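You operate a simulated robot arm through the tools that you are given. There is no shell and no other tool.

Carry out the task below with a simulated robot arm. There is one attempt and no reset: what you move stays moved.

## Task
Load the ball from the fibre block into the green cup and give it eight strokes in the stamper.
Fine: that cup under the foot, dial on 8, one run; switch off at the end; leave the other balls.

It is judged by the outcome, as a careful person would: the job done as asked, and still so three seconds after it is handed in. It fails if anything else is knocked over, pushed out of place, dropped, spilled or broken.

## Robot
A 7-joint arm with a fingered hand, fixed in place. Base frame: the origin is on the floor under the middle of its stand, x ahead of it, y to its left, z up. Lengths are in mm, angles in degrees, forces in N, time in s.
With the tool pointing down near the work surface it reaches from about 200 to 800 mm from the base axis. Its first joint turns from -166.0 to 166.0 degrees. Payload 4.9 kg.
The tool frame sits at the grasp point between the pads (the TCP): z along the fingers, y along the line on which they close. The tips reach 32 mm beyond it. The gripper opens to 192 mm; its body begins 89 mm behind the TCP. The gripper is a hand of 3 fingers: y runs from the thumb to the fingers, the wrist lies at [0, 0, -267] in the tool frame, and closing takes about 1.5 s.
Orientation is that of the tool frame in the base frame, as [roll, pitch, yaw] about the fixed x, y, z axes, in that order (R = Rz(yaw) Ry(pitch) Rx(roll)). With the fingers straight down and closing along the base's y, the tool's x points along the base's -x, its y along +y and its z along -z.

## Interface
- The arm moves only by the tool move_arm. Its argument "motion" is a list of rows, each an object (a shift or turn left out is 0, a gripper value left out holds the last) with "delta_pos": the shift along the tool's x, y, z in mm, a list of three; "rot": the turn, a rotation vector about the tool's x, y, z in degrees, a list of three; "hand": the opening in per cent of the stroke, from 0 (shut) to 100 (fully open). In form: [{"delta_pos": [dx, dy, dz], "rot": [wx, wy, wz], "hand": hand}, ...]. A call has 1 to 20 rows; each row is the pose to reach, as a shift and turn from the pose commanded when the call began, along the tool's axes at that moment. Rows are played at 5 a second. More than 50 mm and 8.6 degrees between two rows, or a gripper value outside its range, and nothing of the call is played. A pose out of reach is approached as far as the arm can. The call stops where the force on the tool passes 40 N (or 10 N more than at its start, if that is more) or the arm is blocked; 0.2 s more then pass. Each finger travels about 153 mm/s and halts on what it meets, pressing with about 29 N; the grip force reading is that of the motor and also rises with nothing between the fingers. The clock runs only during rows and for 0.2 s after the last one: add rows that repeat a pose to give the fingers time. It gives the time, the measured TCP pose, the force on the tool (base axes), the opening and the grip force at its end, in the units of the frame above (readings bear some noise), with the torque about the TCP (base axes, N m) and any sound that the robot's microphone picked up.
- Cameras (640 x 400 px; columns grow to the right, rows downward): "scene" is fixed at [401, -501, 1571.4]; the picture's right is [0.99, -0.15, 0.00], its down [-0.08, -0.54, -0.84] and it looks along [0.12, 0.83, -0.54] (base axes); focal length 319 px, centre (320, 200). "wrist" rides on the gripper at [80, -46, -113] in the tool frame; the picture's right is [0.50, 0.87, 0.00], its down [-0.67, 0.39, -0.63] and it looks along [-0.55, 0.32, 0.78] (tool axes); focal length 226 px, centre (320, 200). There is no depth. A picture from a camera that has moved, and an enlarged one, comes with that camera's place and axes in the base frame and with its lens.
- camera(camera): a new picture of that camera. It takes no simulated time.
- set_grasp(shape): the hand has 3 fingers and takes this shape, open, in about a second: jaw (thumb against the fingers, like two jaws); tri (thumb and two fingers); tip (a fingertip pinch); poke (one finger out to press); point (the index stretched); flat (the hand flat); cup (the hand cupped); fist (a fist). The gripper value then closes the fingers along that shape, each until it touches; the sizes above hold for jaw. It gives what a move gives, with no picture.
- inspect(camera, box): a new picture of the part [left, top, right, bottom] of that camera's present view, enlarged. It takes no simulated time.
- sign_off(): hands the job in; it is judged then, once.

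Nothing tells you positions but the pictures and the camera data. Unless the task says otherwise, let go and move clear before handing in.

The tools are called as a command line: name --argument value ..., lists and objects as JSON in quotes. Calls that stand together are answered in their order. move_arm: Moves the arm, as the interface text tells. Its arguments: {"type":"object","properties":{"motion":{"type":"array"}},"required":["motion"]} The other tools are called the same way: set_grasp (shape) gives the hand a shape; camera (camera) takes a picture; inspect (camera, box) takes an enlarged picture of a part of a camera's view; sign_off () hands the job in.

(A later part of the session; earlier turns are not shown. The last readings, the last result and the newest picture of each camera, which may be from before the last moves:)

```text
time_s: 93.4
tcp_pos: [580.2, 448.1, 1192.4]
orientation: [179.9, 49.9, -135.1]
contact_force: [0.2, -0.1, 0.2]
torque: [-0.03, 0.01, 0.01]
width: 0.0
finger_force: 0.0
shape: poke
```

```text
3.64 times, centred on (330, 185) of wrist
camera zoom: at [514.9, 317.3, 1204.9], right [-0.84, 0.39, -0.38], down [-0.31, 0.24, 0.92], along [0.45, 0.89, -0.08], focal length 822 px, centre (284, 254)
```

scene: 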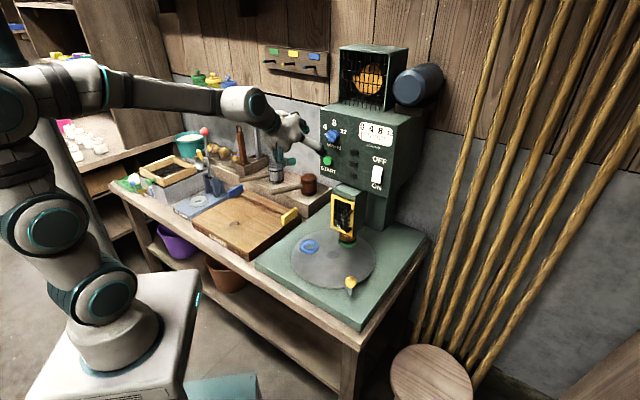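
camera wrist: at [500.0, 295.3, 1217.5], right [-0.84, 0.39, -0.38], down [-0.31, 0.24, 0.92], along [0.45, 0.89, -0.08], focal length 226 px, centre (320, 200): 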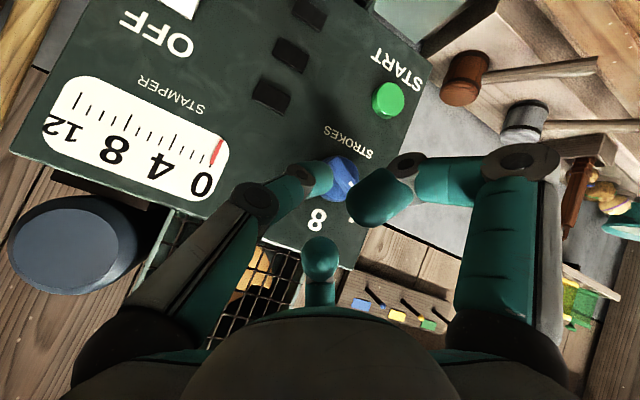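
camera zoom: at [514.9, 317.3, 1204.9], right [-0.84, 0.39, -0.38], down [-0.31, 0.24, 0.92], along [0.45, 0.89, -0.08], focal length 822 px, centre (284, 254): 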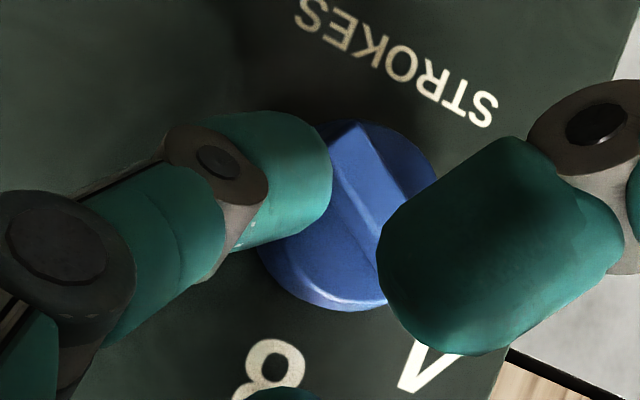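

Still no contact and the dial is unmoved; the fingertip evidently sits further back than I assumed, in front of the bar. I'll go up again, move about 12 mm deeper (watching for contact), then come down.

move_arm --motion '[{"delta_pos": [-5.4, -1, -4.5]}, {"delta_pos": [-10.7, -2, -9]}, {"delta_pos": [-13.3, -2, -5.9]}, {"delta_pos": [-15.8, -2, -2.9]}, {"delta_pos": [-17.1, -2, -1.3]}, {"delta_pos": [-17.1, -2, -1.3]}]'

inspect --camera "scene" --box '[315, 110, 355, 150]'

inspect --camera "wrist" --box '[270, 130, 390, 240]'

```text
time_s: 94.8
tcp_pos: [588.0, 453.9, 1207.2]
orientation: [179.9, 50.0, -135.1]
contact_force: [-0.6, -0.1, -0.3]
torque: [-0.02, 0.02, 0.04]
width: 0.0
finger_force: 0.0
shape: poke
```

```text
10.00 times, centred on (335, 130) of scene
camera zoom: at [401.0, -501.0, 1571.4], right [0.99, -0.15, 0.0], down [-0.08, -0.54, -0.84], along [0.12, 0.83, -0.54], focal length 3188 px, centre (170, 900)
```

zoom: 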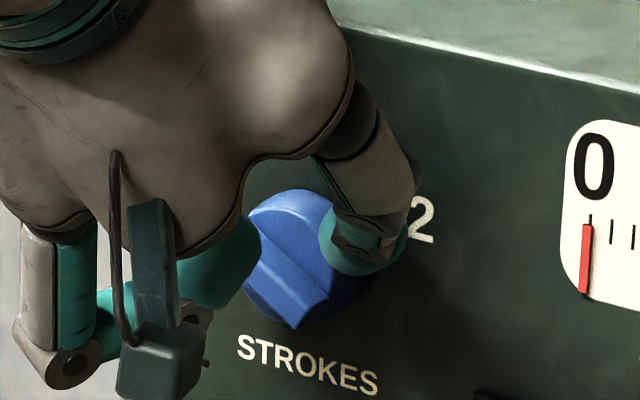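

```text
3.64 times, centred on (330, 185) of wrist
camera zoom: at [524.2, 323.0, 1219.2], right [-0.84, 0.39, -0.38], down [-0.31, 0.24, 0.92], along [0.45, 0.89, -0.08], focal length 822 px, centre (284, 254)
```

zoom: 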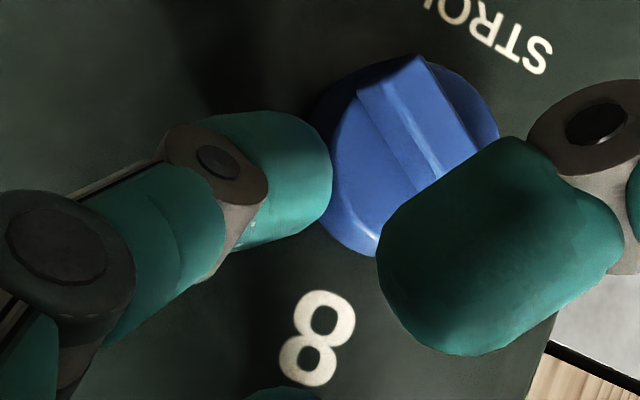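

Still free. I'll go 3 mm deeper and sweep down onto the tail again for the first ~20°.

move_arm --motion '[{"delta_pos": [-1.9, 0, 2.3]}, {"delta_pos": [2.9, 3, 6.4]}, {"delta_pos": [7.8, 6, 10.4]}, {"delta_pos": [10.6, 5, 12.8]}, {"delta_pos": [13.5, 4.6, 15.2]}, {"delta_pos": [13.5, 4.6, 15.2]}]'

inspect --camera "scene" --box '[315, 110, 355, 150]'

inspect --camera "wrist" --box '[270, 130, 390, 240]'

```text
time_s: 96.2
tcp_pos: [587.2, 457.5, 1185.1]
orientation: [180.0, 49.8, -135.2]
contact_force: [14.5, -25.9, -5.6]
torque: [-0.45, -0.17, -0.53]
width: 0.0
finger_force: 0.0
shape: poke
```

```text
10.00 times, centred on (335, 130) of scene
camera zoom: at [401.0, -501.0, 1571.4], right [0.99, -0.15, 0.0], down [-0.08, -0.54, -0.84], along [0.12, 0.83, -0.54], focal length 3188 px, centre (170, 900)
```

zoom: 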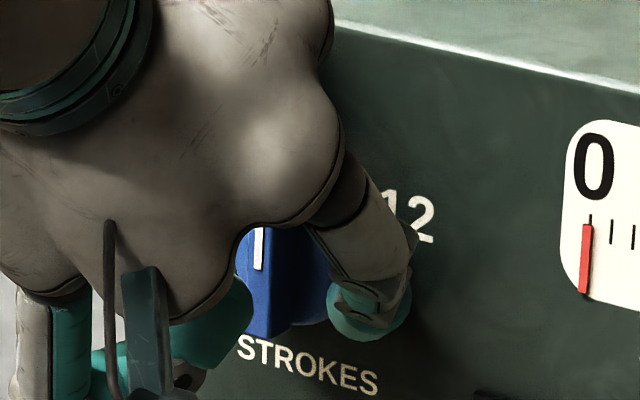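

```text
3.64 times, centred on (330, 185) of wrist
camera zoom: at [522.8, 327.4, 1197.6], right [-0.84, 0.39, -0.38], down [-0.31, 0.24, 0.92], along [0.45, 0.89, -0.08], focal length 822 px, centre (284, 254)
```

zoom: 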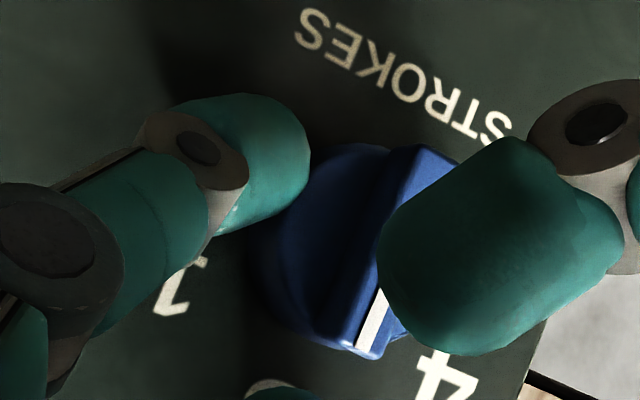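

The dial turned: the white mark now appears to point straight up at 8. I'm still pressing against the bar, so I'll back the finger off sideways to the right and then retreat.

move_arm --motion '[{"delta_pos": [0, -5, 0]}, {"delta_pos": [0, -11, 0]}, {"delta_pos": [0, -16, 0]}, {"delta_pos": [9.6, -16, -11.5]}, {"delta_pos": [19.3, -16, -23]}, {"delta_pos": [32, -16, -38]}, {"delta_pos": [45, -16, -53.6]}, {"delta_pos": [45, -16, -53.6]}]'

inspect --camera "wrist" --box '[150, 60, 450, 280]'

inspect --camera "scene" --box '[310, 100, 370, 160]'

```text
time_s: 98.0
tcp_pos: [548.2, 396.4, 1186.0]
orientation: [179.9, 50.0, -135.1]
contact_force: [-0.3, -0.2, 0.2]
torque: [-0.02, 0.04, 0.02]
width: 0.0
finger_force: 0.1
shape: poke
```

```text
1.82 times, centred on (300, 170) of wrist
camera zoom: at [484.9, 266.4, 1198.1], right [-0.84, 0.39, -0.38], down [-0.31, 0.24, 0.92], along [0.45, 0.89, -0.08], focal length 411 px, centre (356, 254)
```

zoom: 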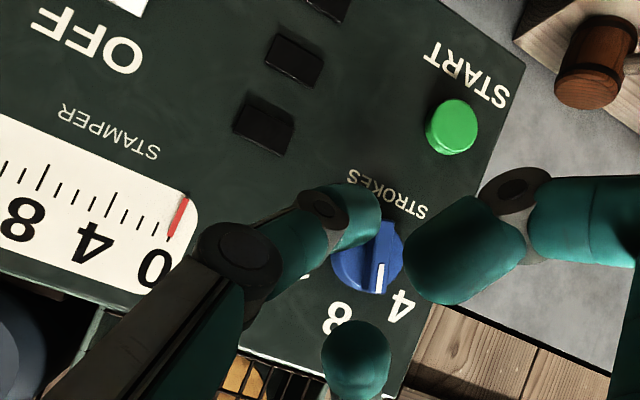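

```text
6.67 times, centred on (340, 130) of scene
camera zoom: at [401.0, -501.0, 1571.4], right [0.99, -0.15, 0.0], down [-0.08, -0.54, -0.84], along [0.12, 0.83, -0.54], focal length 2126 px, centre (187, 667)
```

zoom: 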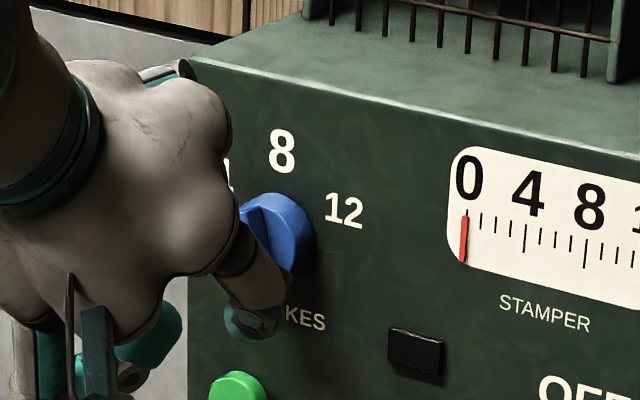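

The view is partly blocked; I'll back away further to read the dial clearly.

move_arm --motion '[{"delta_pos": [20, 10, -25]}, {"delta_pos": [40, 25, -48]}, {"delta_pos": [58, 45, -70]}, {"delta_pos": [70, 65, -85]}, {"delta_pos": [70, 65, -85]}]'

inspect --camera "scene" --box '[318, 108, 358, 148]'

camera --camera "wrist"

```text
time_s: 99.2
tcp_pos: [424.1, 365.7, 1185.9]
orientation: [179.9, 50.0, -135.1]
contact_force: [0.2, -0.1, -0.1]
torque: [-0.03, 0.0, 0.0]
width: 0.0
finger_force: 0.0
shape: poke
```

```text
10.00 times, centred on (338, 128) of scene
camera zoom: at [401.0, -501.0, 1571.4], right [0.99, -0.15, 0.0], down [-0.08, -0.54, -0.84], along [0.12, 0.83, -0.54], focal length 3188 px, centre (140, 920)
```

zoom: 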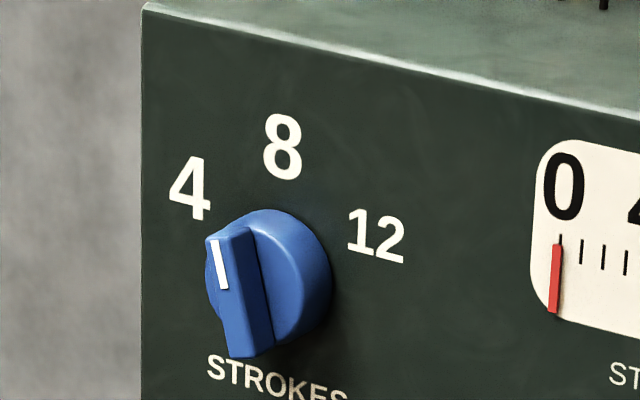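

```text
taken
camera wrist: at [360.1, 235.8, 1198.2], right [-0.84, 0.39, -0.38], down [-0.31, 0.24, 0.92], along [0.45, 0.89, -0.08], focal length 226 px, centre (320, 200)
```

wrist: 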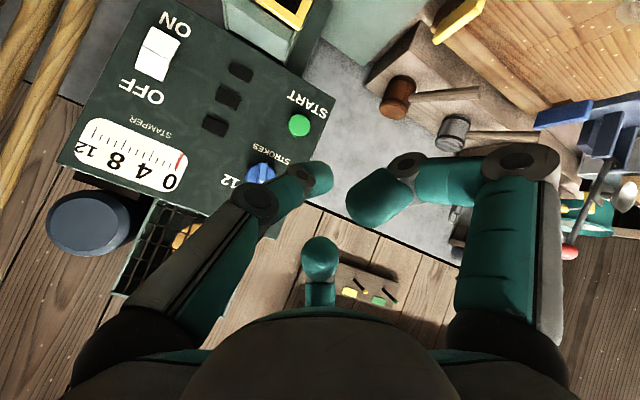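

I now read the pointer at about 12° short of 8, so the dial turns freely without snapping. I'll come back with the finger lower on the tail and push it gently the remaining 12°.

move_arm --motion '[{"delta_pos": [-13, -15, 20]}, {"delta_pos": [-30, -35, 45]}, {"delta_pos": [-50, -55, 75]}, {"delta_pos": [-66, -60.7, 98]}, {"delta_pos": [-79.2, -60.7, 117.7]}, {"delta_pos": [-85, -60.7, 124]}, {"delta_pos": [-91, -60.7, 131.5]}, {"delta_pos": [-97, -60.7, 139]}, {"delta_pos": [-104.3, -60.7, 147.6]}, {"delta_pos": [-104.3, -60.7, 147.6]}]'

inspect --camera "scene" --box '[318, 108, 358, 148]'

inspect --camera "wrist" --box '[270, 130, 390, 240]'

```text
time_s: 101.4
tcp_pos: [594.8, 451.0, 1170.5]
orientation: [179.9, 50.1, -135.1]
contact_force: [0.7, -0.2, 0.0]
torque: [-0.03, 0.03, 0.01]
width: 0.2
finger_force: 0.1
shape: poke
```

```text
10.00 times, centred on (338, 128) of scene
camera zoom: at [401.0, -501.0, 1571.4], right [0.99, -0.15, 0.0], down [-0.08, -0.54, -0.84], along [0.12, 0.83, -0.54], focal length 3188 px, centre (140, 920)
```

zoom: 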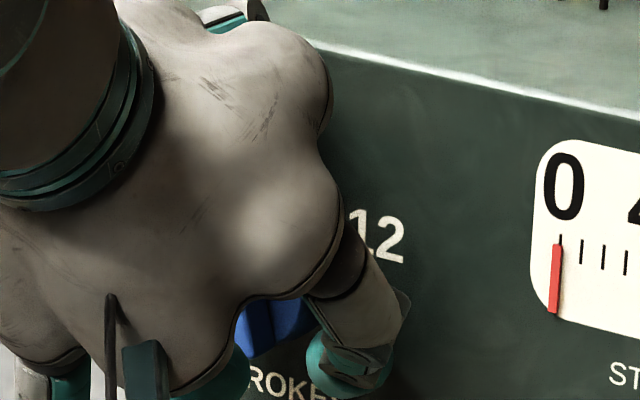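

```text
3.64 times, centred on (330, 185) of wrist
camera zoom: at [530.7, 320.9, 1183.7], right [-0.84, 0.39, -0.38], down [-0.31, 0.24, 0.92], along [0.45, 0.89, -0.08], focal length 822 px, centre (284, 254)
```

zoom: 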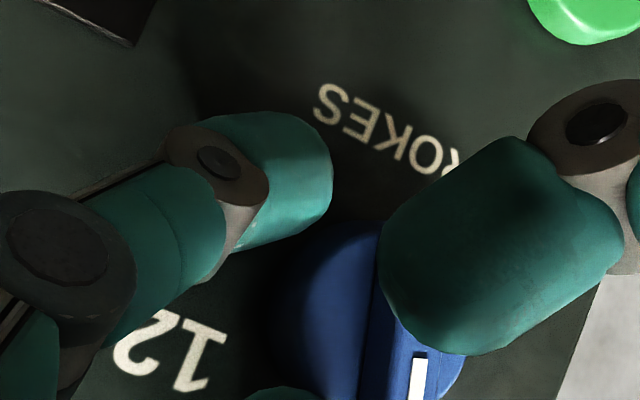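

The finger is beside the tail, free. Only a few millimetres of travel are needed, so I'll approach in small steps, reading the force each time.

move_arm --motion '[{"delta_pos": [0, 3, 0]}, {"delta_pos": [0, 6, 0]}, {"delta_pos": [0, 6, 0]}]'

move_arm --motion '[{"delta_pos": [0, 1.5, 0]}, {"delta_pos": [0, 3, 0]}, {"delta_pos": [0, 3, 0]}]'

inspect --camera "wrist" --box '[270, 130, 390, 240]'

```text
time_s: 102.2
tcp_pos: [589.5, 455.1, 1172.0]
orientation: [179.9, 49.9, -135.1]
contact_force: [0.5, 0.0, -1.0]
torque: [0.01, 0.02, 0.0]
width: 0.0
finger_force: 0.0
shape: poke
```

```text
time_s: 103.0
tcp_pos: [589.1, 455.0, 1171.1]
orientation: [180.0, 50.0, -135.1]
contact_force: [2.9, -2.2, -3.3]
torque: [-0.08, -0.01, -0.07]
width: 0.2
finger_force: 0.0
shape: poke
```

```text
3.64 times, centred on (330, 185) of wrist
camera zoom: at [523.3, 326.7, 1183.6], right [-0.84, 0.39, -0.38], down [-0.31, 0.24, 0.92], along [0.45, 0.89, -0.08], focal length 822 px, centre (284, 254)
```

zoom: 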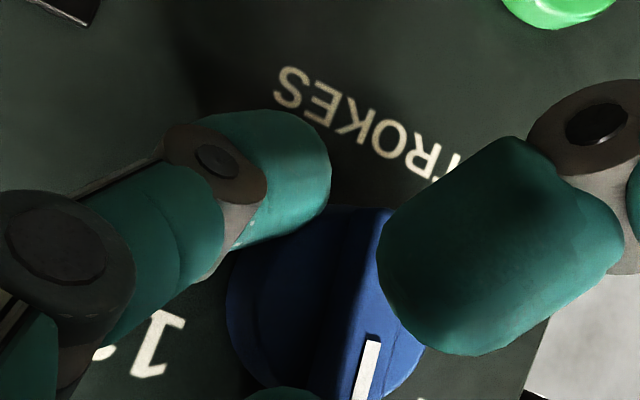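

There's a light contact low on the disc rim rather than the bar, so I'll move up 7 mm and approach the bar's side again.

move_arm --motion '[{"delta_pos": [0, -4, 0]}, {"delta_pos": [-5.4, -4, -4.5]}, {"delta_pos": [-5.4, 0, -4.5]}, {"delta_pos": [-5.4, 3, -4.5]}, {"delta_pos": [-5.4, 3, -4.5]}]'

move_arm --motion '[{"delta_pos": [0, 1, 0]}, {"delta_pos": [0, 2, 0]}, {"delta_pos": [0, 2, 0]}]'

inspect --camera "wrist" --box '[270, 130, 390, 240]'

inspect --camera "scene" --box '[318, 108, 358, 148]'

```text
time_s: 104.2
tcp_pos: [587.5, 458.1, 1175.9]
orientation: [179.9, 49.6, -135.3]
contact_force: [12.4, -17.8, -13.9]
torque: [-0.42, 0.01, -0.36]
width: 0.0
finger_force: 0.1
shape: poke
```

```text
time_s: 105.0
tcp_pos: [584.8, 458.2, 1177.5]
orientation: [179.9, 49.8, -135.2]
contact_force: [7.8, -26.2, -15.1]
torque: [-0.57, 0.04, -0.45]
width: 0.1
finger_force: 0.0
shape: poke
```

```text
3.64 times, centred on (330, 185) of wrist
camera zoom: at [520.8, 328.8, 1190.4], right [-0.84, 0.39, -0.38], down [-0.31, 0.24, 0.92], along [0.45, 0.89, -0.08], focal length 822 px, centre (284, 254)
```

zoom: 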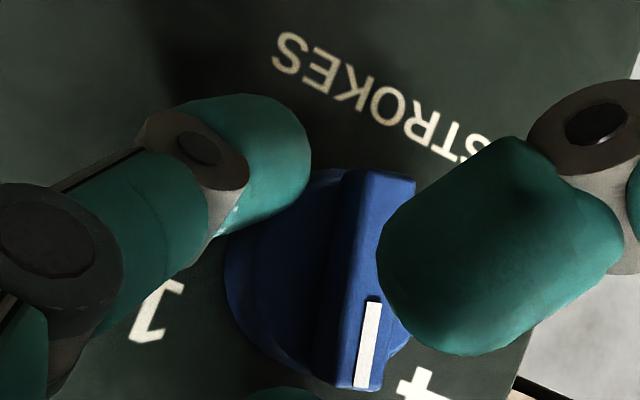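

```text
10.00 times, centred on (338, 128) of scene
camera zoom: at [401.0, -501.0, 1571.4], right [0.99, -0.15, 0.0], down [-0.08, -0.54, -0.84], along [0.12, 0.83, -0.54], focal length 3188 px, centre (140, 920)
```

zoom: 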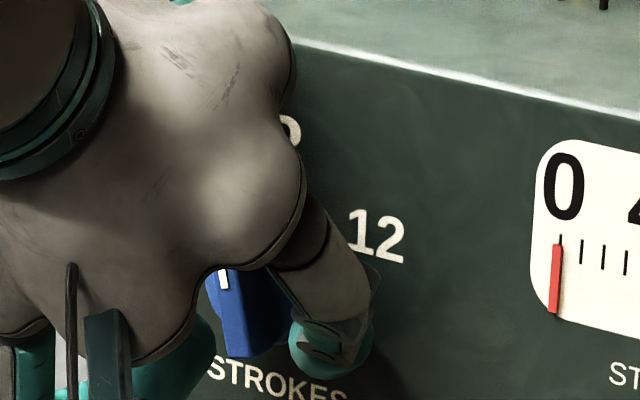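

I'm pressing on the very corner of the tail, which pushes the finger down instead of turning the dial (the dial hasn't moved from −12°). I'll back off, go 6 mm higher so the tip bears on the bar's flat side, and push again.

move_arm --motion '[{"delta_pos": [0, -5, 0]}, {"delta_pos": [0, -8, 0]}, {"delta_pos": [-4.6, -8, -3.9]}, {"delta_pos": [-4.6, -4, -3.9]}, {"delta_pos": [-4.6, 0, -3.9]}, {"delta_pos": [-4.6, 0, -3.9]}]'

inspect --camera "wrist" --box '[270, 130, 390, 240]'

```text
time_s: 106.4
tcp_pos: [585.8, 458.3, 1184.8]
orientation: [179.8, 49.7, -135.4]
contact_force: [14.3, -27.5, -8.6]
torque: [-0.54, -0.09, -0.57]
width: 0.0
finger_force: 0.0
shape: poke
```

```text
3.64 times, centred on (330, 185) of wrist
camera zoom: at [521.0, 328.2, 1197.2], right [-0.84, 0.39, -0.38], down [-0.31, 0.24, 0.92], along [0.45, 0.89, -0.08], focal length 822 px, centre (284, 254)
```

zoom: 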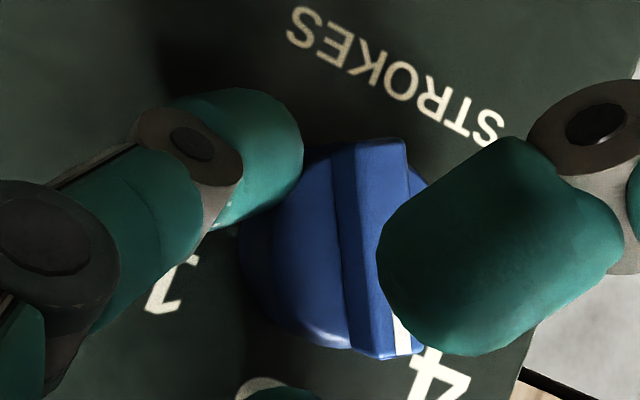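

Now I understand: the fingertip is bearing on the disc's right rim and turning it by friction (moving up turned it back to about −30°, the earlier downward sweep turned it forward). So I'll drag down along the rim, about 10 mm, to turn it clockwise the remaining ~30°.

move_arm --motion '[{"delta_pos": [2, 1, 1.7]}, {"delta_pos": [4, 2, 3.4]}, {"delta_pos": [5.4, 2.8, 4.6]}, {"delta_pos": [5.4, 2.8, 4.6]}]'

inspect --camera "wrist" --box '[270, 130, 390, 240]'

inspect --camera "scene" --box '[318, 108, 358, 148]'

```text
time_s: 107.4
tcp_pos: [582.2, 462.4, 1177.1]
orientation: [179.8, 49.7, -135.2]
contact_force: [8.9, -23.9, -16.5]
torque: [-0.5, 0.16, -0.46]
width: 0.0
finger_force: 0.1
shape: poke
```

```text
3.64 times, centred on (330, 185) of wrist
camera zoom: at [518.7, 330.9, 1189.5], right [-0.84, 0.39, -0.38], down [-0.31, 0.24, 0.92], along [0.45, 0.89, -0.08], focal length 822 px, centre (284, 254)
```

zoom: 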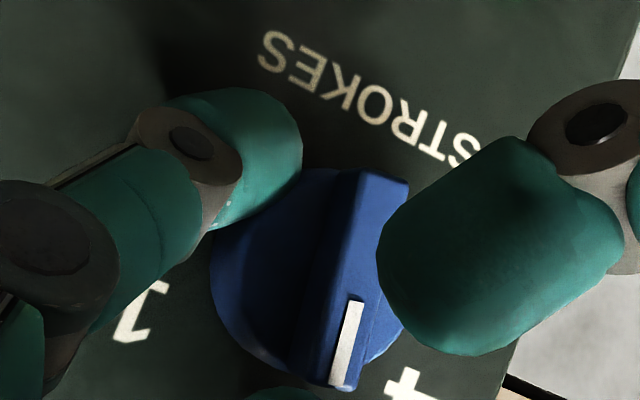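

```text
10.00 times, centred on (338, 128) of scene
camera zoom: at [401.0, -501.0, 1571.4], right [0.99, -0.15, 0.0], down [-0.08, -0.54, -0.84], along [0.12, 0.83, -0.54], focal length 3188 px, centre (140, 920)
```

zoom: 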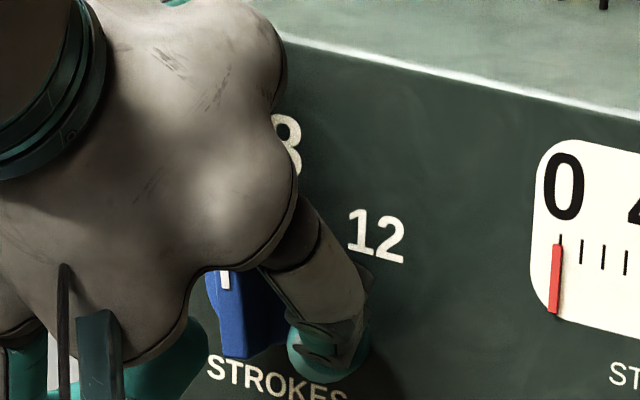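

It works: about −12° now, from −28°. I'll drag another ~5 mm along the rim.

move_arm --motion '[{"delta_pos": [1, 1.1, 0.8]}, {"delta_pos": [2, 2.2, 1.6]}, {"delta_pos": [2.9, 3.2, 2.4]}, {"delta_pos": [2.9, 3.2, 2.4]}]'

inspect --camera "wrist" --box '[270, 130, 390, 240]'

inspect --camera "scene" --box '[318, 108, 358, 148]'

```text
time_s: 108.4
tcp_pos: [582.9, 463.3, 1174.4]
orientation: [180.0, 49.7, -135.2]
contact_force: [2.6, -32.2, -14.3]
torque: [-0.6, 0.17, -0.63]
width: 0.2
finger_force: 0.0
shape: poke
```

```text
3.64 times, centred on (330, 185) of wrist
camera zoom: at [516.4, 333.0, 1186.7], right [-0.84, 0.39, -0.38], down [-0.31, 0.24, 0.92], along [0.45, 0.89, -0.08], focal length 822 px, centre (284, 254)
```

zoom: 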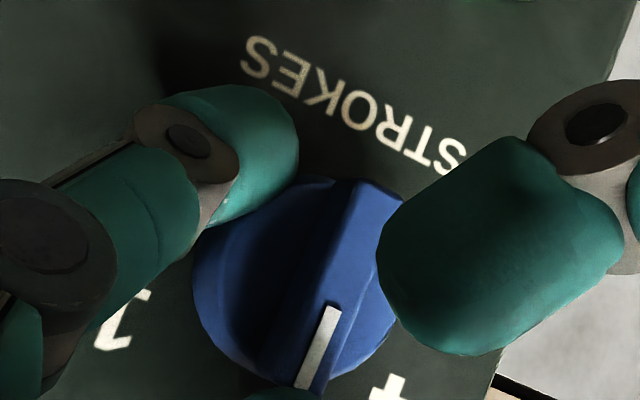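

```text
10.00 times, centred on (338, 128) of scene
camera zoom: at [401.0, -501.0, 1571.4], right [0.99, -0.15, 0.0], down [-0.08, -0.54, -0.84], along [0.12, 0.83, -0.54], focal length 3188 px, centre (140, 920)
```

zoom: 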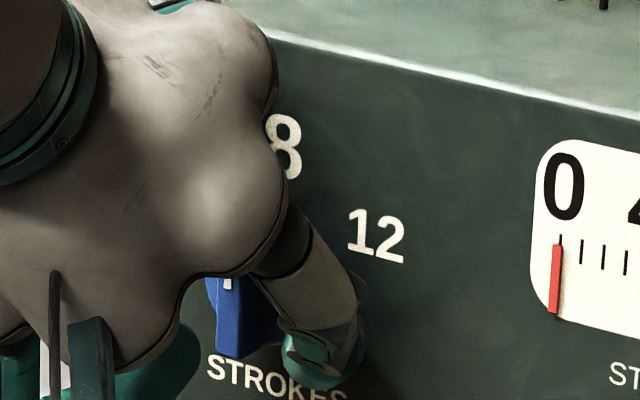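

The pointer now looks within a few degrees of 8. I'll release straight away from the rim, retreat, and read it in the clear.

move_arm --motion '[{"delta_pos": [2.7, -6, 2.3]}, {"delta_pos": [6.1, -14, 5.1]}, {"delta_pos": [14, -14, -4]}, {"delta_pos": [25, -14, -18]}, {"delta_pos": [44.7, -14, -40.9]}, {"delta_pos": [75, 10, -75]}, {"delta_pos": [105, 35, -110]}, {"delta_pos": [120, 55, -130]}, {"delta_pos": [120, 55, -130]}]'

inspect --camera "scene" --box '[318, 108, 358, 148]'

inspect --camera "wrist" --box '[100, 60, 340, 260]'

```text
refused: row 6 steps farther than a row can; nothing moved
```

```text
10.00 times, centred on (338, 128) of scene
camera zoom: at [401.0, -501.0, 1571.4], right [0.99, -0.15, 0.0], down [-0.08, -0.54, -0.84], along [0.12, 0.83, -0.54], focal length 3188 px, centre (140, 920)
```

zoom: 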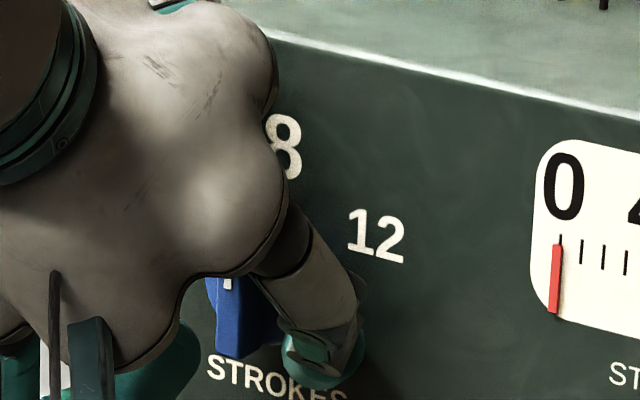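

```text
2.00 times, centred on (220, 160) of wrist
camera zoom: at [516.4, 333.0, 1186.7], right [-0.84, 0.39, -0.38], down [-0.31, 0.24, 0.92], along [0.45, 0.89, -0.08], focal length 452 px, centre (520, 280)
```

zoom: 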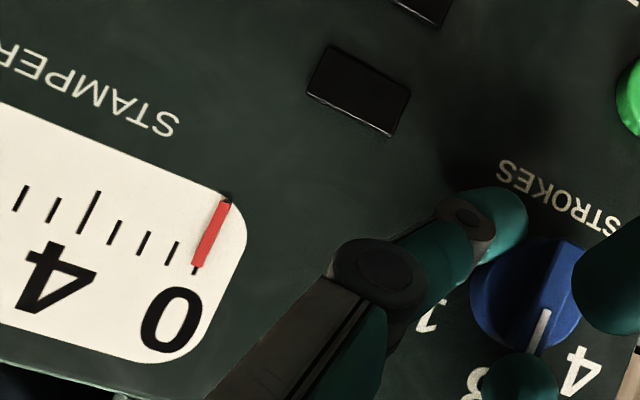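

One step was too long and nothing moved. I'll repeat with smaller steps.

move_arm --motion '[{"delta_pos": [2.7, -6, 2.3]}, {"delta_pos": [6.1, -14, 5.1]}, {"delta_pos": [14, -14, -4]}, {"delta_pos": [25, -14, -18]}, {"delta_pos": [44.7, -14, -40.9]}, {"delta_pos": [62, -2, -60]}, {"delta_pos": [80, 14, -80]}, {"delta_pos": [98, 30, -100]}, {"delta_pos": [115, 46, -120]}, {"delta_pos": [115, 46, -120]}]'

inspect --camera "scene" --box '[318, 108, 358, 148]'

inspect --camera "wrist" --box '[180, 100, 340, 240]'

```text
time_s: 110.6
tcp_pos: [429.9, 379.1, 1162.9]
orientation: [179.9, 49.9, -135.1]
contact_force: [0.5, -0.1, 0.3]
torque: [0.02, 0.01, -0.01]
width: 0.0
finger_force: 0.1
shape: poke
```

```text
10.00 times, centred on (338, 128) of scene
camera zoom: at [401.0, -501.0, 1571.4], right [0.99, -0.15, 0.0], down [-0.08, -0.54, -0.84], along [0.12, 0.83, -0.54], focal length 3188 px, centre (140, 920)
```

zoom: 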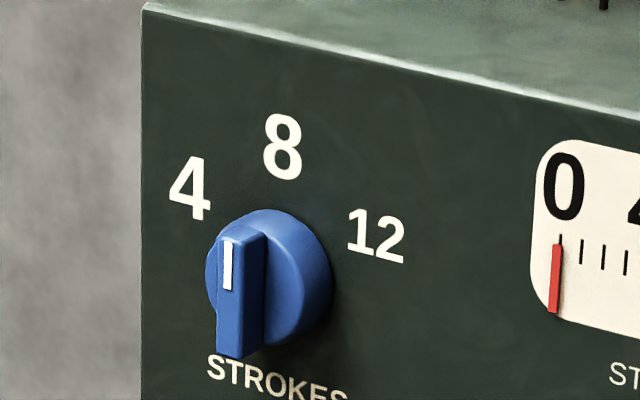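

```text
2.86 times, centred on (260, 170) of wrist
camera zoom: at [365.6, 249.3, 1176.1], right [-0.84, 0.39, -0.38], down [-0.31, 0.24, 0.92], along [0.45, 0.89, -0.08], focal length 646 px, centre (491, 286)
```

zoom: 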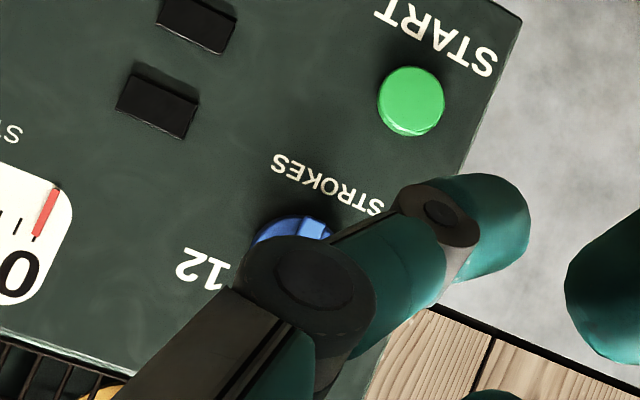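

The pointer now looks vertical at 8. I'll zoom in tightly to check its exact angle.

inspect --camera "scene" --box '[328, 116, 344, 136]'

inspect --camera "scene" --box '[330, 112, 350, 134]'

```text
16.00 times, centred on (336, 126) of scene
camera zoom: at [401.0, -501.0, 1571.4], right [0.99, -0.15, 0.0], down [-0.08, -0.54, -0.84], along [0.12, 0.83, -0.54], focal length 5101 px, centre (64, 1384)
```

zoom: 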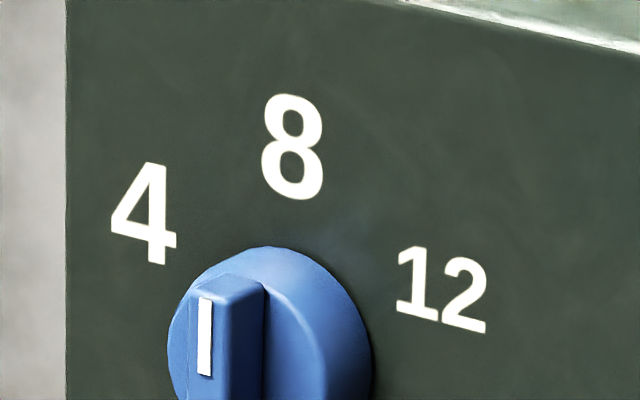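

```text
16.00 times, centred on (340, 123) of scene
camera zoom: at [401.0, -501.0, 1571.4], right [0.99, -0.15, 0.0], down [-0.08, -0.54, -0.84], along [0.12, 0.83, -0.54], focal length 5101 px, centre (0, 1432)
```

zoom: 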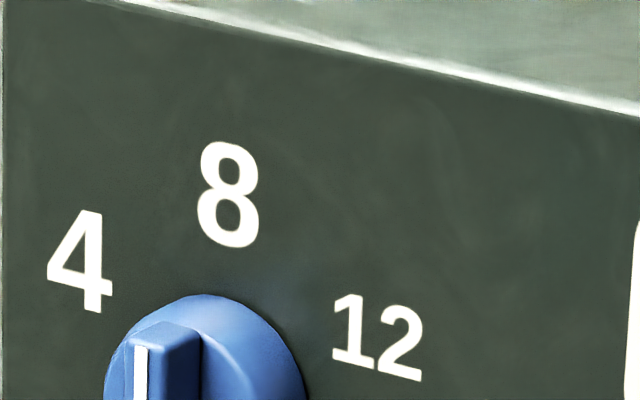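

The mark is exactly vertical, so the dial is on 8. Next is the power switch: its lower (ON) half is at about v=247, z≈1066 on the panel. I'll go to a standoff in front of it.

move_arm --motion '[{"delta_pos": [-4, -26, 15]}, {"delta_pos": [-9, -52, 31]}, {"delta_pos": [-13, -78, 47]}, {"delta_pos": [-18, -104, 62]}, {"delta_pos": [-22, -131, 78]}, {"delta_pos": [-26, -157, 93]}, {"delta_pos": [-31, -183, 109]}, {"delta_pos": [-35.3, -209, 124.5]}, {"delta_pos": [-35.3, -209, 124.5]}]'

camera --camera "wrist"

inspect --camera "scene" --box '[330, 100, 430, 200]'

```text
time_s: 112.6
tcp_pos: [663.9, 315.3, 1110.4]
orientation: [179.9, 50.0, -135.1]
contact_force: [-0.3, -0.2, 0.3]
torque: [0.01, -0.03, 0.02]
width: 0.0
finger_force: 0.1
shape: poke
```

```text
taken
camera wrist: at [599.6, 186.1, 1122.5], right [-0.84, 0.39, -0.38], down [-0.31, 0.24, 0.92], along [0.45, 0.89, -0.08], focal length 226 px, centre (320, 200)
```

wrist: 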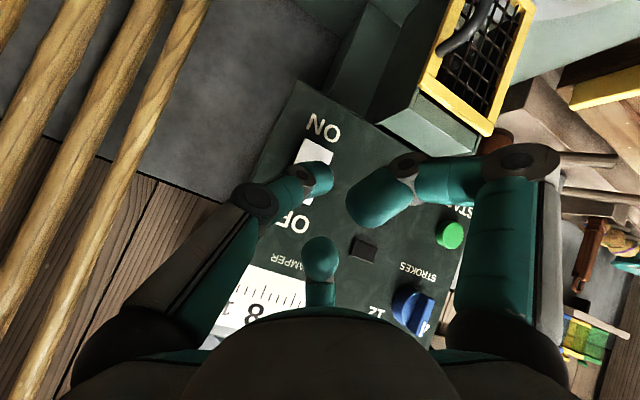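

```text
4.00 times, centred on (380, 150) of scene
camera zoom: at [401.0, -501.0, 1571.4], right [0.99, -0.15, 0.0], down [-0.08, -0.54, -0.84], along [0.12, 0.83, -0.54], focal length 1275 px, centre (80, 400)
```

zoom: 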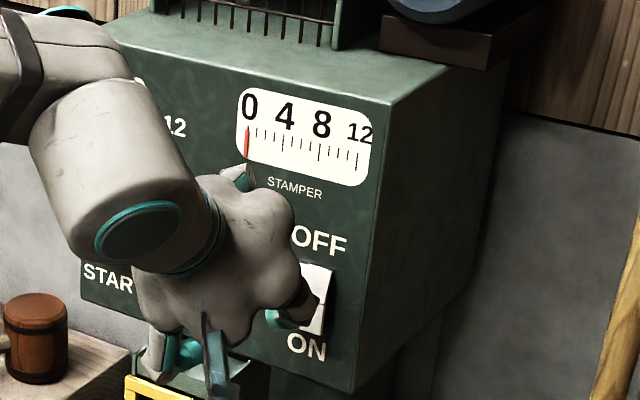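

I'm in front of the switch. I'll drop to the height of the ON half and move closer, stopping short of contact to verify the aim.

move_arm --motion '[{"delta_pos": [9.4, 0, 7.9]}, {"delta_pos": [18.7, 0, 15.7]}, {"delta_pos": [12.2, 0, 23.4]}, {"delta_pos": [5.8, 0, 31]}, {"delta_pos": [5.8, 0, 31]}]'

inspect --camera "wrist" --box '[240, 90, 400, 240]'

inspect --camera "scene" --box '[355, 150, 405, 200]'

```text
time_s: 113.8
tcp_pos: [677.2, 329.6, 1085.3]
orientation: [179.9, 49.8, -135.1]
contact_force: [-0.1, -0.2, 0.2]
torque: [-0.03, -0.01, -0.02]
width: 0.0
finger_force: 0.0
shape: poke
```

```text
2.67 times, centred on (320, 165) of wrist
camera zoom: at [612.3, 199.5, 1098.9], right [-0.84, 0.39, -0.38], down [-0.31, 0.24, 0.92], along [0.45, 0.89, -0.08], focal length 603 px, centre (320, 293)
```

zoom: 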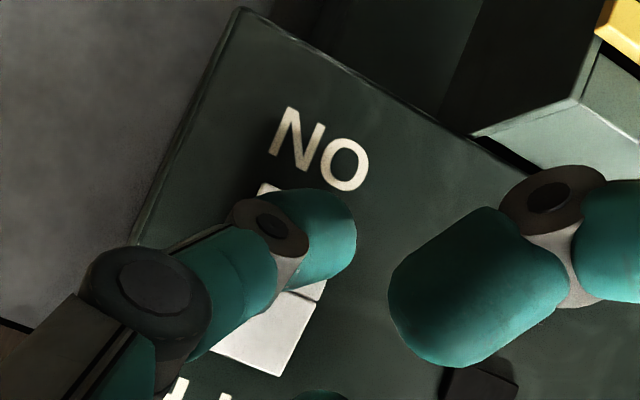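

```text
8.00 times, centred on (380, 175) of scene
camera zoom: at [401.0, -501.0, 1571.4], right [0.99, -0.15, 0.0], down [-0.08, -0.54, -0.84], along [0.12, 0.83, -0.54], focal length 2551 px, centre (-160, 400)
```

zoom: 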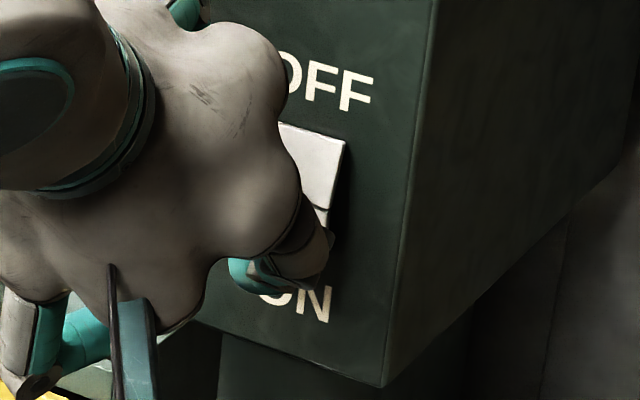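

Aim is good; I'll go 5 mm lower for leverage, move up close, then press in small increments and listen.

move_arm --motion '[{"delta_pos": [0.6, 0, 8]}, {"delta_pos": [-4, 0, 13]}, {"delta_pos": [-8.5, 0, 18]}, {"delta_pos": [-12.9, 0, 23.1]}, {"delta_pos": [-12.9, 0, 23.1]}]'

move_arm --motion '[{"delta_pos": [-1.3, 0, 1.5]}, {"delta_pos": [-2.6, 0, 3.1]}, {"delta_pos": [-3.9, 0, 4.6]}, {"delta_pos": [-3.9, 0, 4.6]}]'

inspect --camera "scene" --box '[355, 150, 405, 200]'

```text
time_s: 115.0
tcp_pos: [693.9, 344.8, 1078.9]
orientation: [179.9, 49.7, -135.3]
contact_force: [-21.2, -30.6, -0.4]
torque: [-0.47, 0.34, -0.06]
width: 0.2
finger_force: 0.0
shape: poke
```

```text
time_s: 115.4
tcp_pos: [694.4, 344.6, 1076.2]
orientation: [179.9, 49.4, -135.2]
contact_force: [-11.7, -8.9, 1.2]
torque: [-0.13, 0.15, 0.1]
width: 0.0
finger_force: 0.0
shape: poke
stopped in row 1: the force on the tool passed its limit at 50 N (the readings are from after the stop); the commanded pose is now the measured one
```

```text
8.00 times, centred on (380, 175) of scene
camera zoom: at [401.0, -501.0, 1571.4], right [0.99, -0.15, 0.0], down [-0.08, -0.54, -0.84], along [0.12, 0.83, -0.54], focal length 2551 px, centre (-160, 400)
```

zoom: 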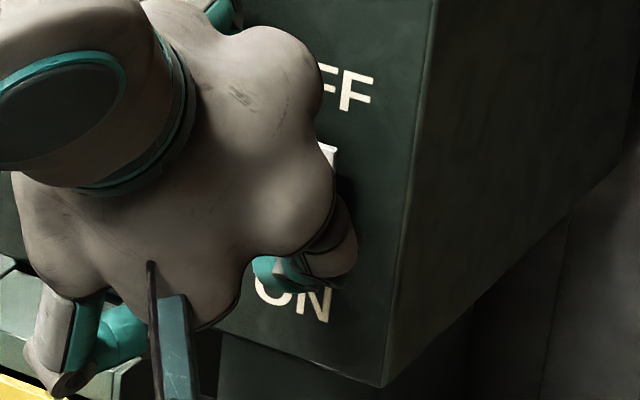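

The force peaked and then dropped, which suggests the rocker flipped. I'll back off and look at the switch and lamps.

move_arm --motion '[{"delta_pos": [9, 0, -11]}, {"delta_pos": [22, 0, -26]}, {"delta_pos": [38, 0, -45]}, {"delta_pos": [55, 15, -65]}, {"delta_pos": [70, 40, -84]}, {"delta_pos": [70, 70, -84]}, {"delta_pos": [70, 90, -84]}, {"delta_pos": [70, 90, -84]}]'

inspect --camera "scene" --box '[310, 30, 450, 200]'

inspect --camera "scene" --box '[360, 150, 400, 195]'

camera --camera "wrist"

```text
time_s: 117.2
tcp_pos: [553.6, 332.2, 1079.1]
orientation: [179.9, 49.6, -135.3]
contact_force: [-0.3, -0.6, -0.1]
torque: [0.01, -0.01, 0.01]
width: 0.1
finger_force: 0.1
shape: poke
```

```text
2.35 times, centred on (380, 115) of scene
camera zoom: at [401.0, -501.0, 1571.4], right [0.99, -0.15, 0.0], down [-0.08, -0.54, -0.84], along [0.12, 0.83, -0.54], focal length 750 px, centre (179, 400)
```

zoom: 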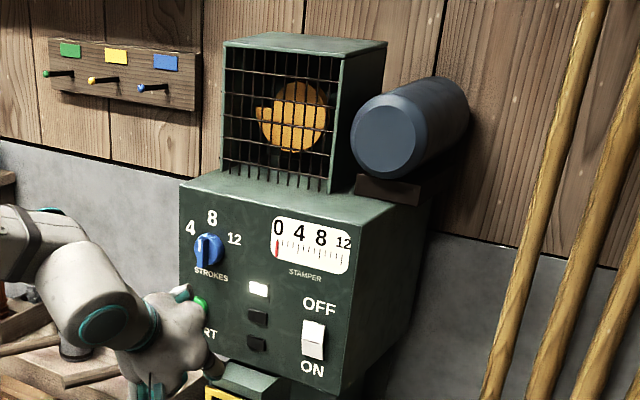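

```text
8.89 times, centred on (380, 172) of scene
camera zoom: at [401.0, -501.0, 1571.4], right [0.99, -0.15, 0.0], down [-0.08, -0.54, -0.84], along [0.12, 0.83, -0.54], focal length 2834 px, centre (-213, 444)
```

zoom: 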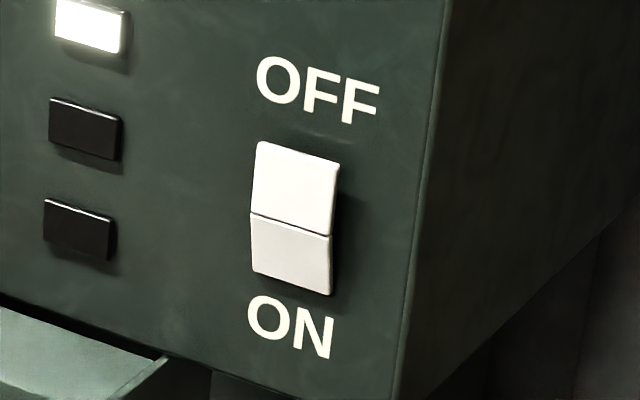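

```text
taken
camera wrist: at [488.9, 201.1, 1091.9], right [-0.84, 0.39, -0.38], down [-0.31, 0.24, 0.92], along [0.45, 0.89, -0.09], focal length 226 px, centre (320, 200)
```

wrist: 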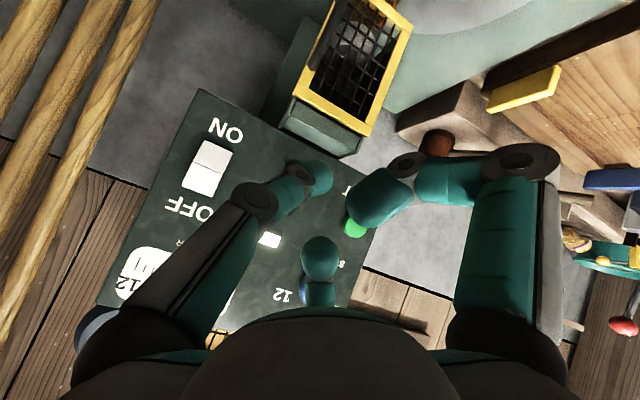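

Power is ON: the switch has flipped and the top lamp is lit; the dial shows 8 and the needle is at 0. Before starting I'll check the cup and guard once more and move to a standoff in front of START.

move_arm --motion '[{"delta_pos": [-5, 18, 3]}, {"delta_pos": [-12, 36, 8]}, {"delta_pos": [-20, 54, 14]}, {"delta_pos": [-30, 72, 22]}, {"delta_pos": [-42, 90, 31]}, {"delta_pos": [-60.4, 108, 45.5]}, {"delta_pos": [-60.4, 108, 45.5]}]'

inspect --camera "scene" --box '[310, 170, 390, 260]'

inspect --camera "scene" --box '[305, 110, 365, 180]'

inspect --camera "wrist" --box '[240, 90, 400, 240]'

```text
time_s: 118.8
tcp_pos: [529.0, 462.3, 1095.3]
orientation: [179.9, 49.6, -135.2]
contact_force: [1.1, 0.4, 0.2]
torque: [0.01, -0.03, 0.0]
width: 0.0
finger_force: 0.0
shape: poke
```

```text
4.44 times, centred on (350, 215) of scene
camera zoom: at [401.0, -501.0, 1571.4], right [0.99, -0.15, 0.0], down [-0.08, -0.54, -0.84], along [0.12, 0.83, -0.54], focal length 1417 px, centre (187, 133)
```

zoom: 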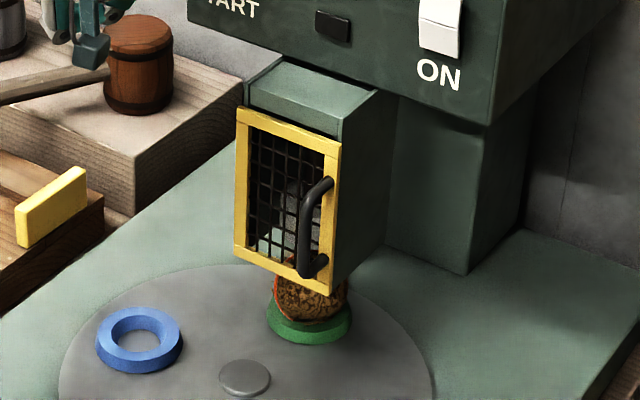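

```text
5.71 times, centred on (335, 145) of scene
camera zoom: at [401.0, -501.0, 1571.4], right [0.99, -0.15, 0.0], down [-0.08, -0.54, -0.84], along [0.12, 0.83, -0.54], focal length 1822 px, centre (234, 514)
```

zoom: 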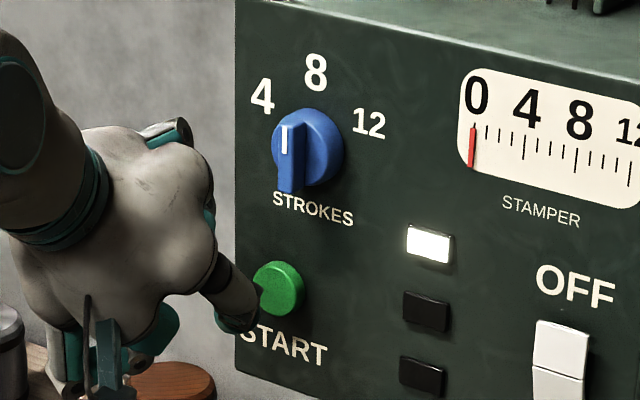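

```text
2.67 times, centred on (320, 165) of wrist
camera zoom: at [464.2, 332.1, 1108.1], right [-0.84, 0.39, -0.38], down [-0.3, 0.24, 0.92], along [0.45, 0.89, -0.09], focal length 603 px, centre (320, 293)
```

zoom: 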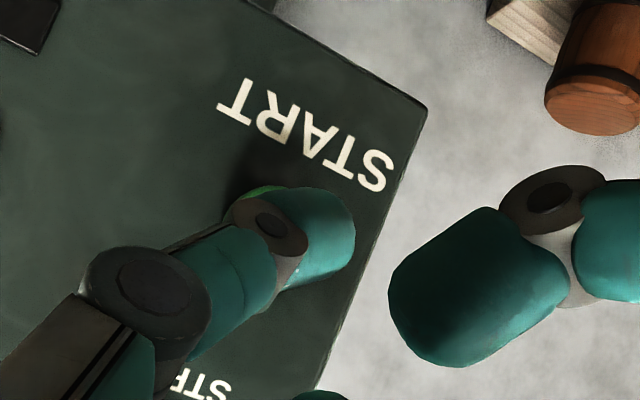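

Cup, ball, guard and dial (8) all look right. I'll move in towards START and press it once.

move_arm --motion '[{"delta_pos": [-6, 0, 7]}, {"delta_pos": [-12, 0, 14.1]}, {"delta_pos": [-17, 0, 20]}, {"delta_pos": [-21, 0, 24.7]}, {"delta_pos": [-21, 0, 24.7]}]'

inspect --camera "scene" --box '[305, 110, 365, 180]'

inspect --camera "wrist" --box '[240, 90, 400, 240]'

```text
time_s: 120.0
tcp_pos: [553.1, 483.7, 1095.6]
orientation: [179.9, 49.6, -135.3]
contact_force: [-1.9, -1.4, -0.3]
torque: [-0.02, 0.01, 0.02]
width: 0.1
finger_force: 0.0
shape: poke
heard: click
```

```text
5.71 times, centred on (335, 145) of scene
camera zoom: at [401.0, -501.0, 1571.4], right [0.99, -0.15, 0.0], down [-0.08, -0.54, -0.84], along [0.12, 0.83, -0.54], focal length 1822 px, centre (234, 514)
```

zoom: 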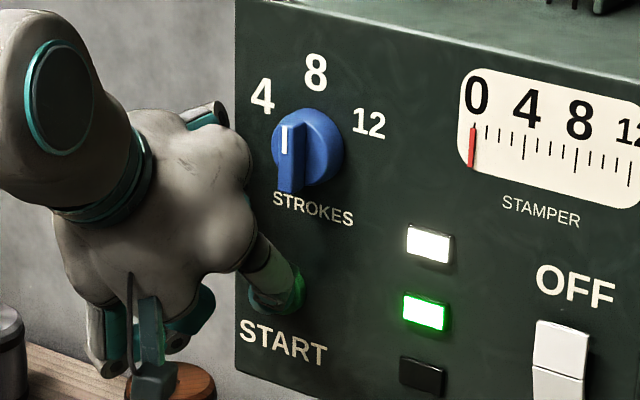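

```text
2.67 times, centred on (320, 165) of wrist
camera zoom: at [488.6, 354.2, 1108.6], right [-0.84, 0.39, -0.38], down [-0.3, 0.24, 0.92], along [0.45, 0.89, -0.09], focal length 603 px, centre (320, 293)
```

zoom: 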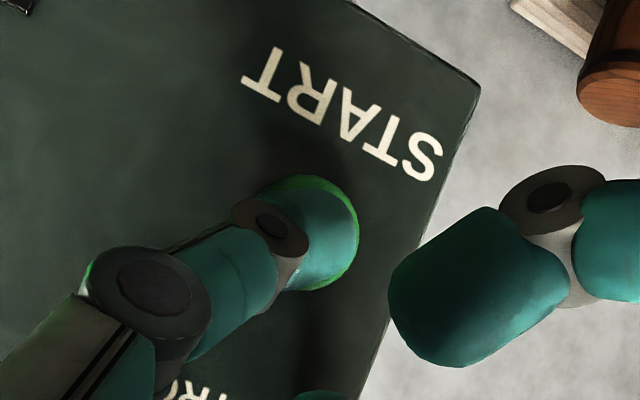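

A click was heard and the green lamp came on: the run has started. I'll back straight off the button and wait, watching the counter.

move_arm --motion '[{"delta_pos": [8, 0, -9.5]}, {"delta_pos": [18, 0, -21]}, {"delta_pos": [32, 0, -38]}, {"delta_pos": [45, 0, -53]}, {"delta_pos": [45, 0, -53]}]'

inspect --camera "scene" --box '[310, 100, 410, 260]'

```text
time_s: 121.2
tcp_pos: [505.2, 433.9, 1095.6]
orientation: [179.9, 49.6, -135.1]
contact_force: [0.1, -0.2, 0.1]
torque: [-0.05, 0.01, -0.02]
width: 0.0
finger_force: 0.1
shape: poke
```

```text
2.50 times, centred on (360, 180) of scene
camera zoom: at [401.0, -501.0, 1571.4], right [0.99, -0.15, 0.0], down [-0.08, -0.54, -0.84], along [0.12, 0.83, -0.54], focal length 797 px, centre (220, 250)
```

zoom: 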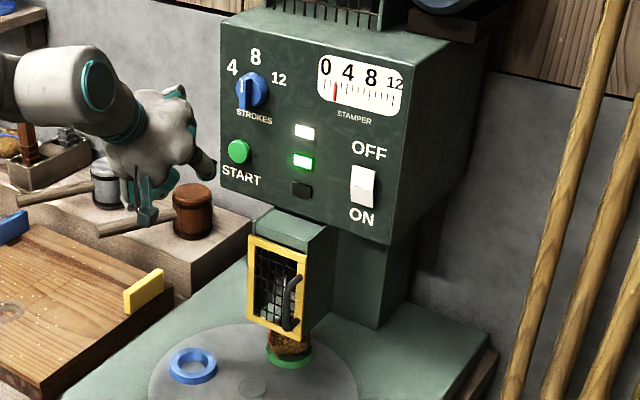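

The needle is climbing (about 1–2 strokes). I'll wait with the arm still.

move_arm --motion '[{"delta_pos": [0, 0, 0]}, {"delta_pos": [0, 0, 0]}, {"delta_pos": [0, 0, 0]}, {"delta_pos": [0, 0, 0]}, {"delta_pos": [0, 0, 0]}, {"delta_pos": [0, 0, 0]}, {"delta_pos": [0, 0, 0]}, {"delta_pos": [0, 0, 0]}, {"delta_pos": [0, 0, 0]}, {"delta_pos": [0, 0, 0]}]'

inspect --camera "scene" --box '[310, 100, 410, 260]'

```text
time_s: 123.4
tcp_pos: [504.7, 434.4, 1094.8]
orientation: [180.0, 49.6, -135.1]
contact_force: [0.2, -0.7, -0.6]
torque: [0.0, -0.01, 0.02]
width: 0.0
finger_force: 0.2
shape: poke
```

```text
2.50 times, centred on (360, 180) of scene
camera zoom: at [401.0, -501.0, 1571.4], right [0.99, -0.15, 0.0], down [-0.08, -0.54, -0.84], along [0.12, 0.83, -0.54], focal length 797 px, centre (220, 250)
```

zoom: 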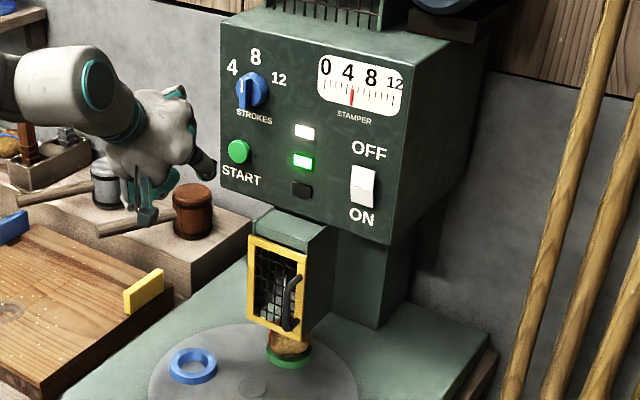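

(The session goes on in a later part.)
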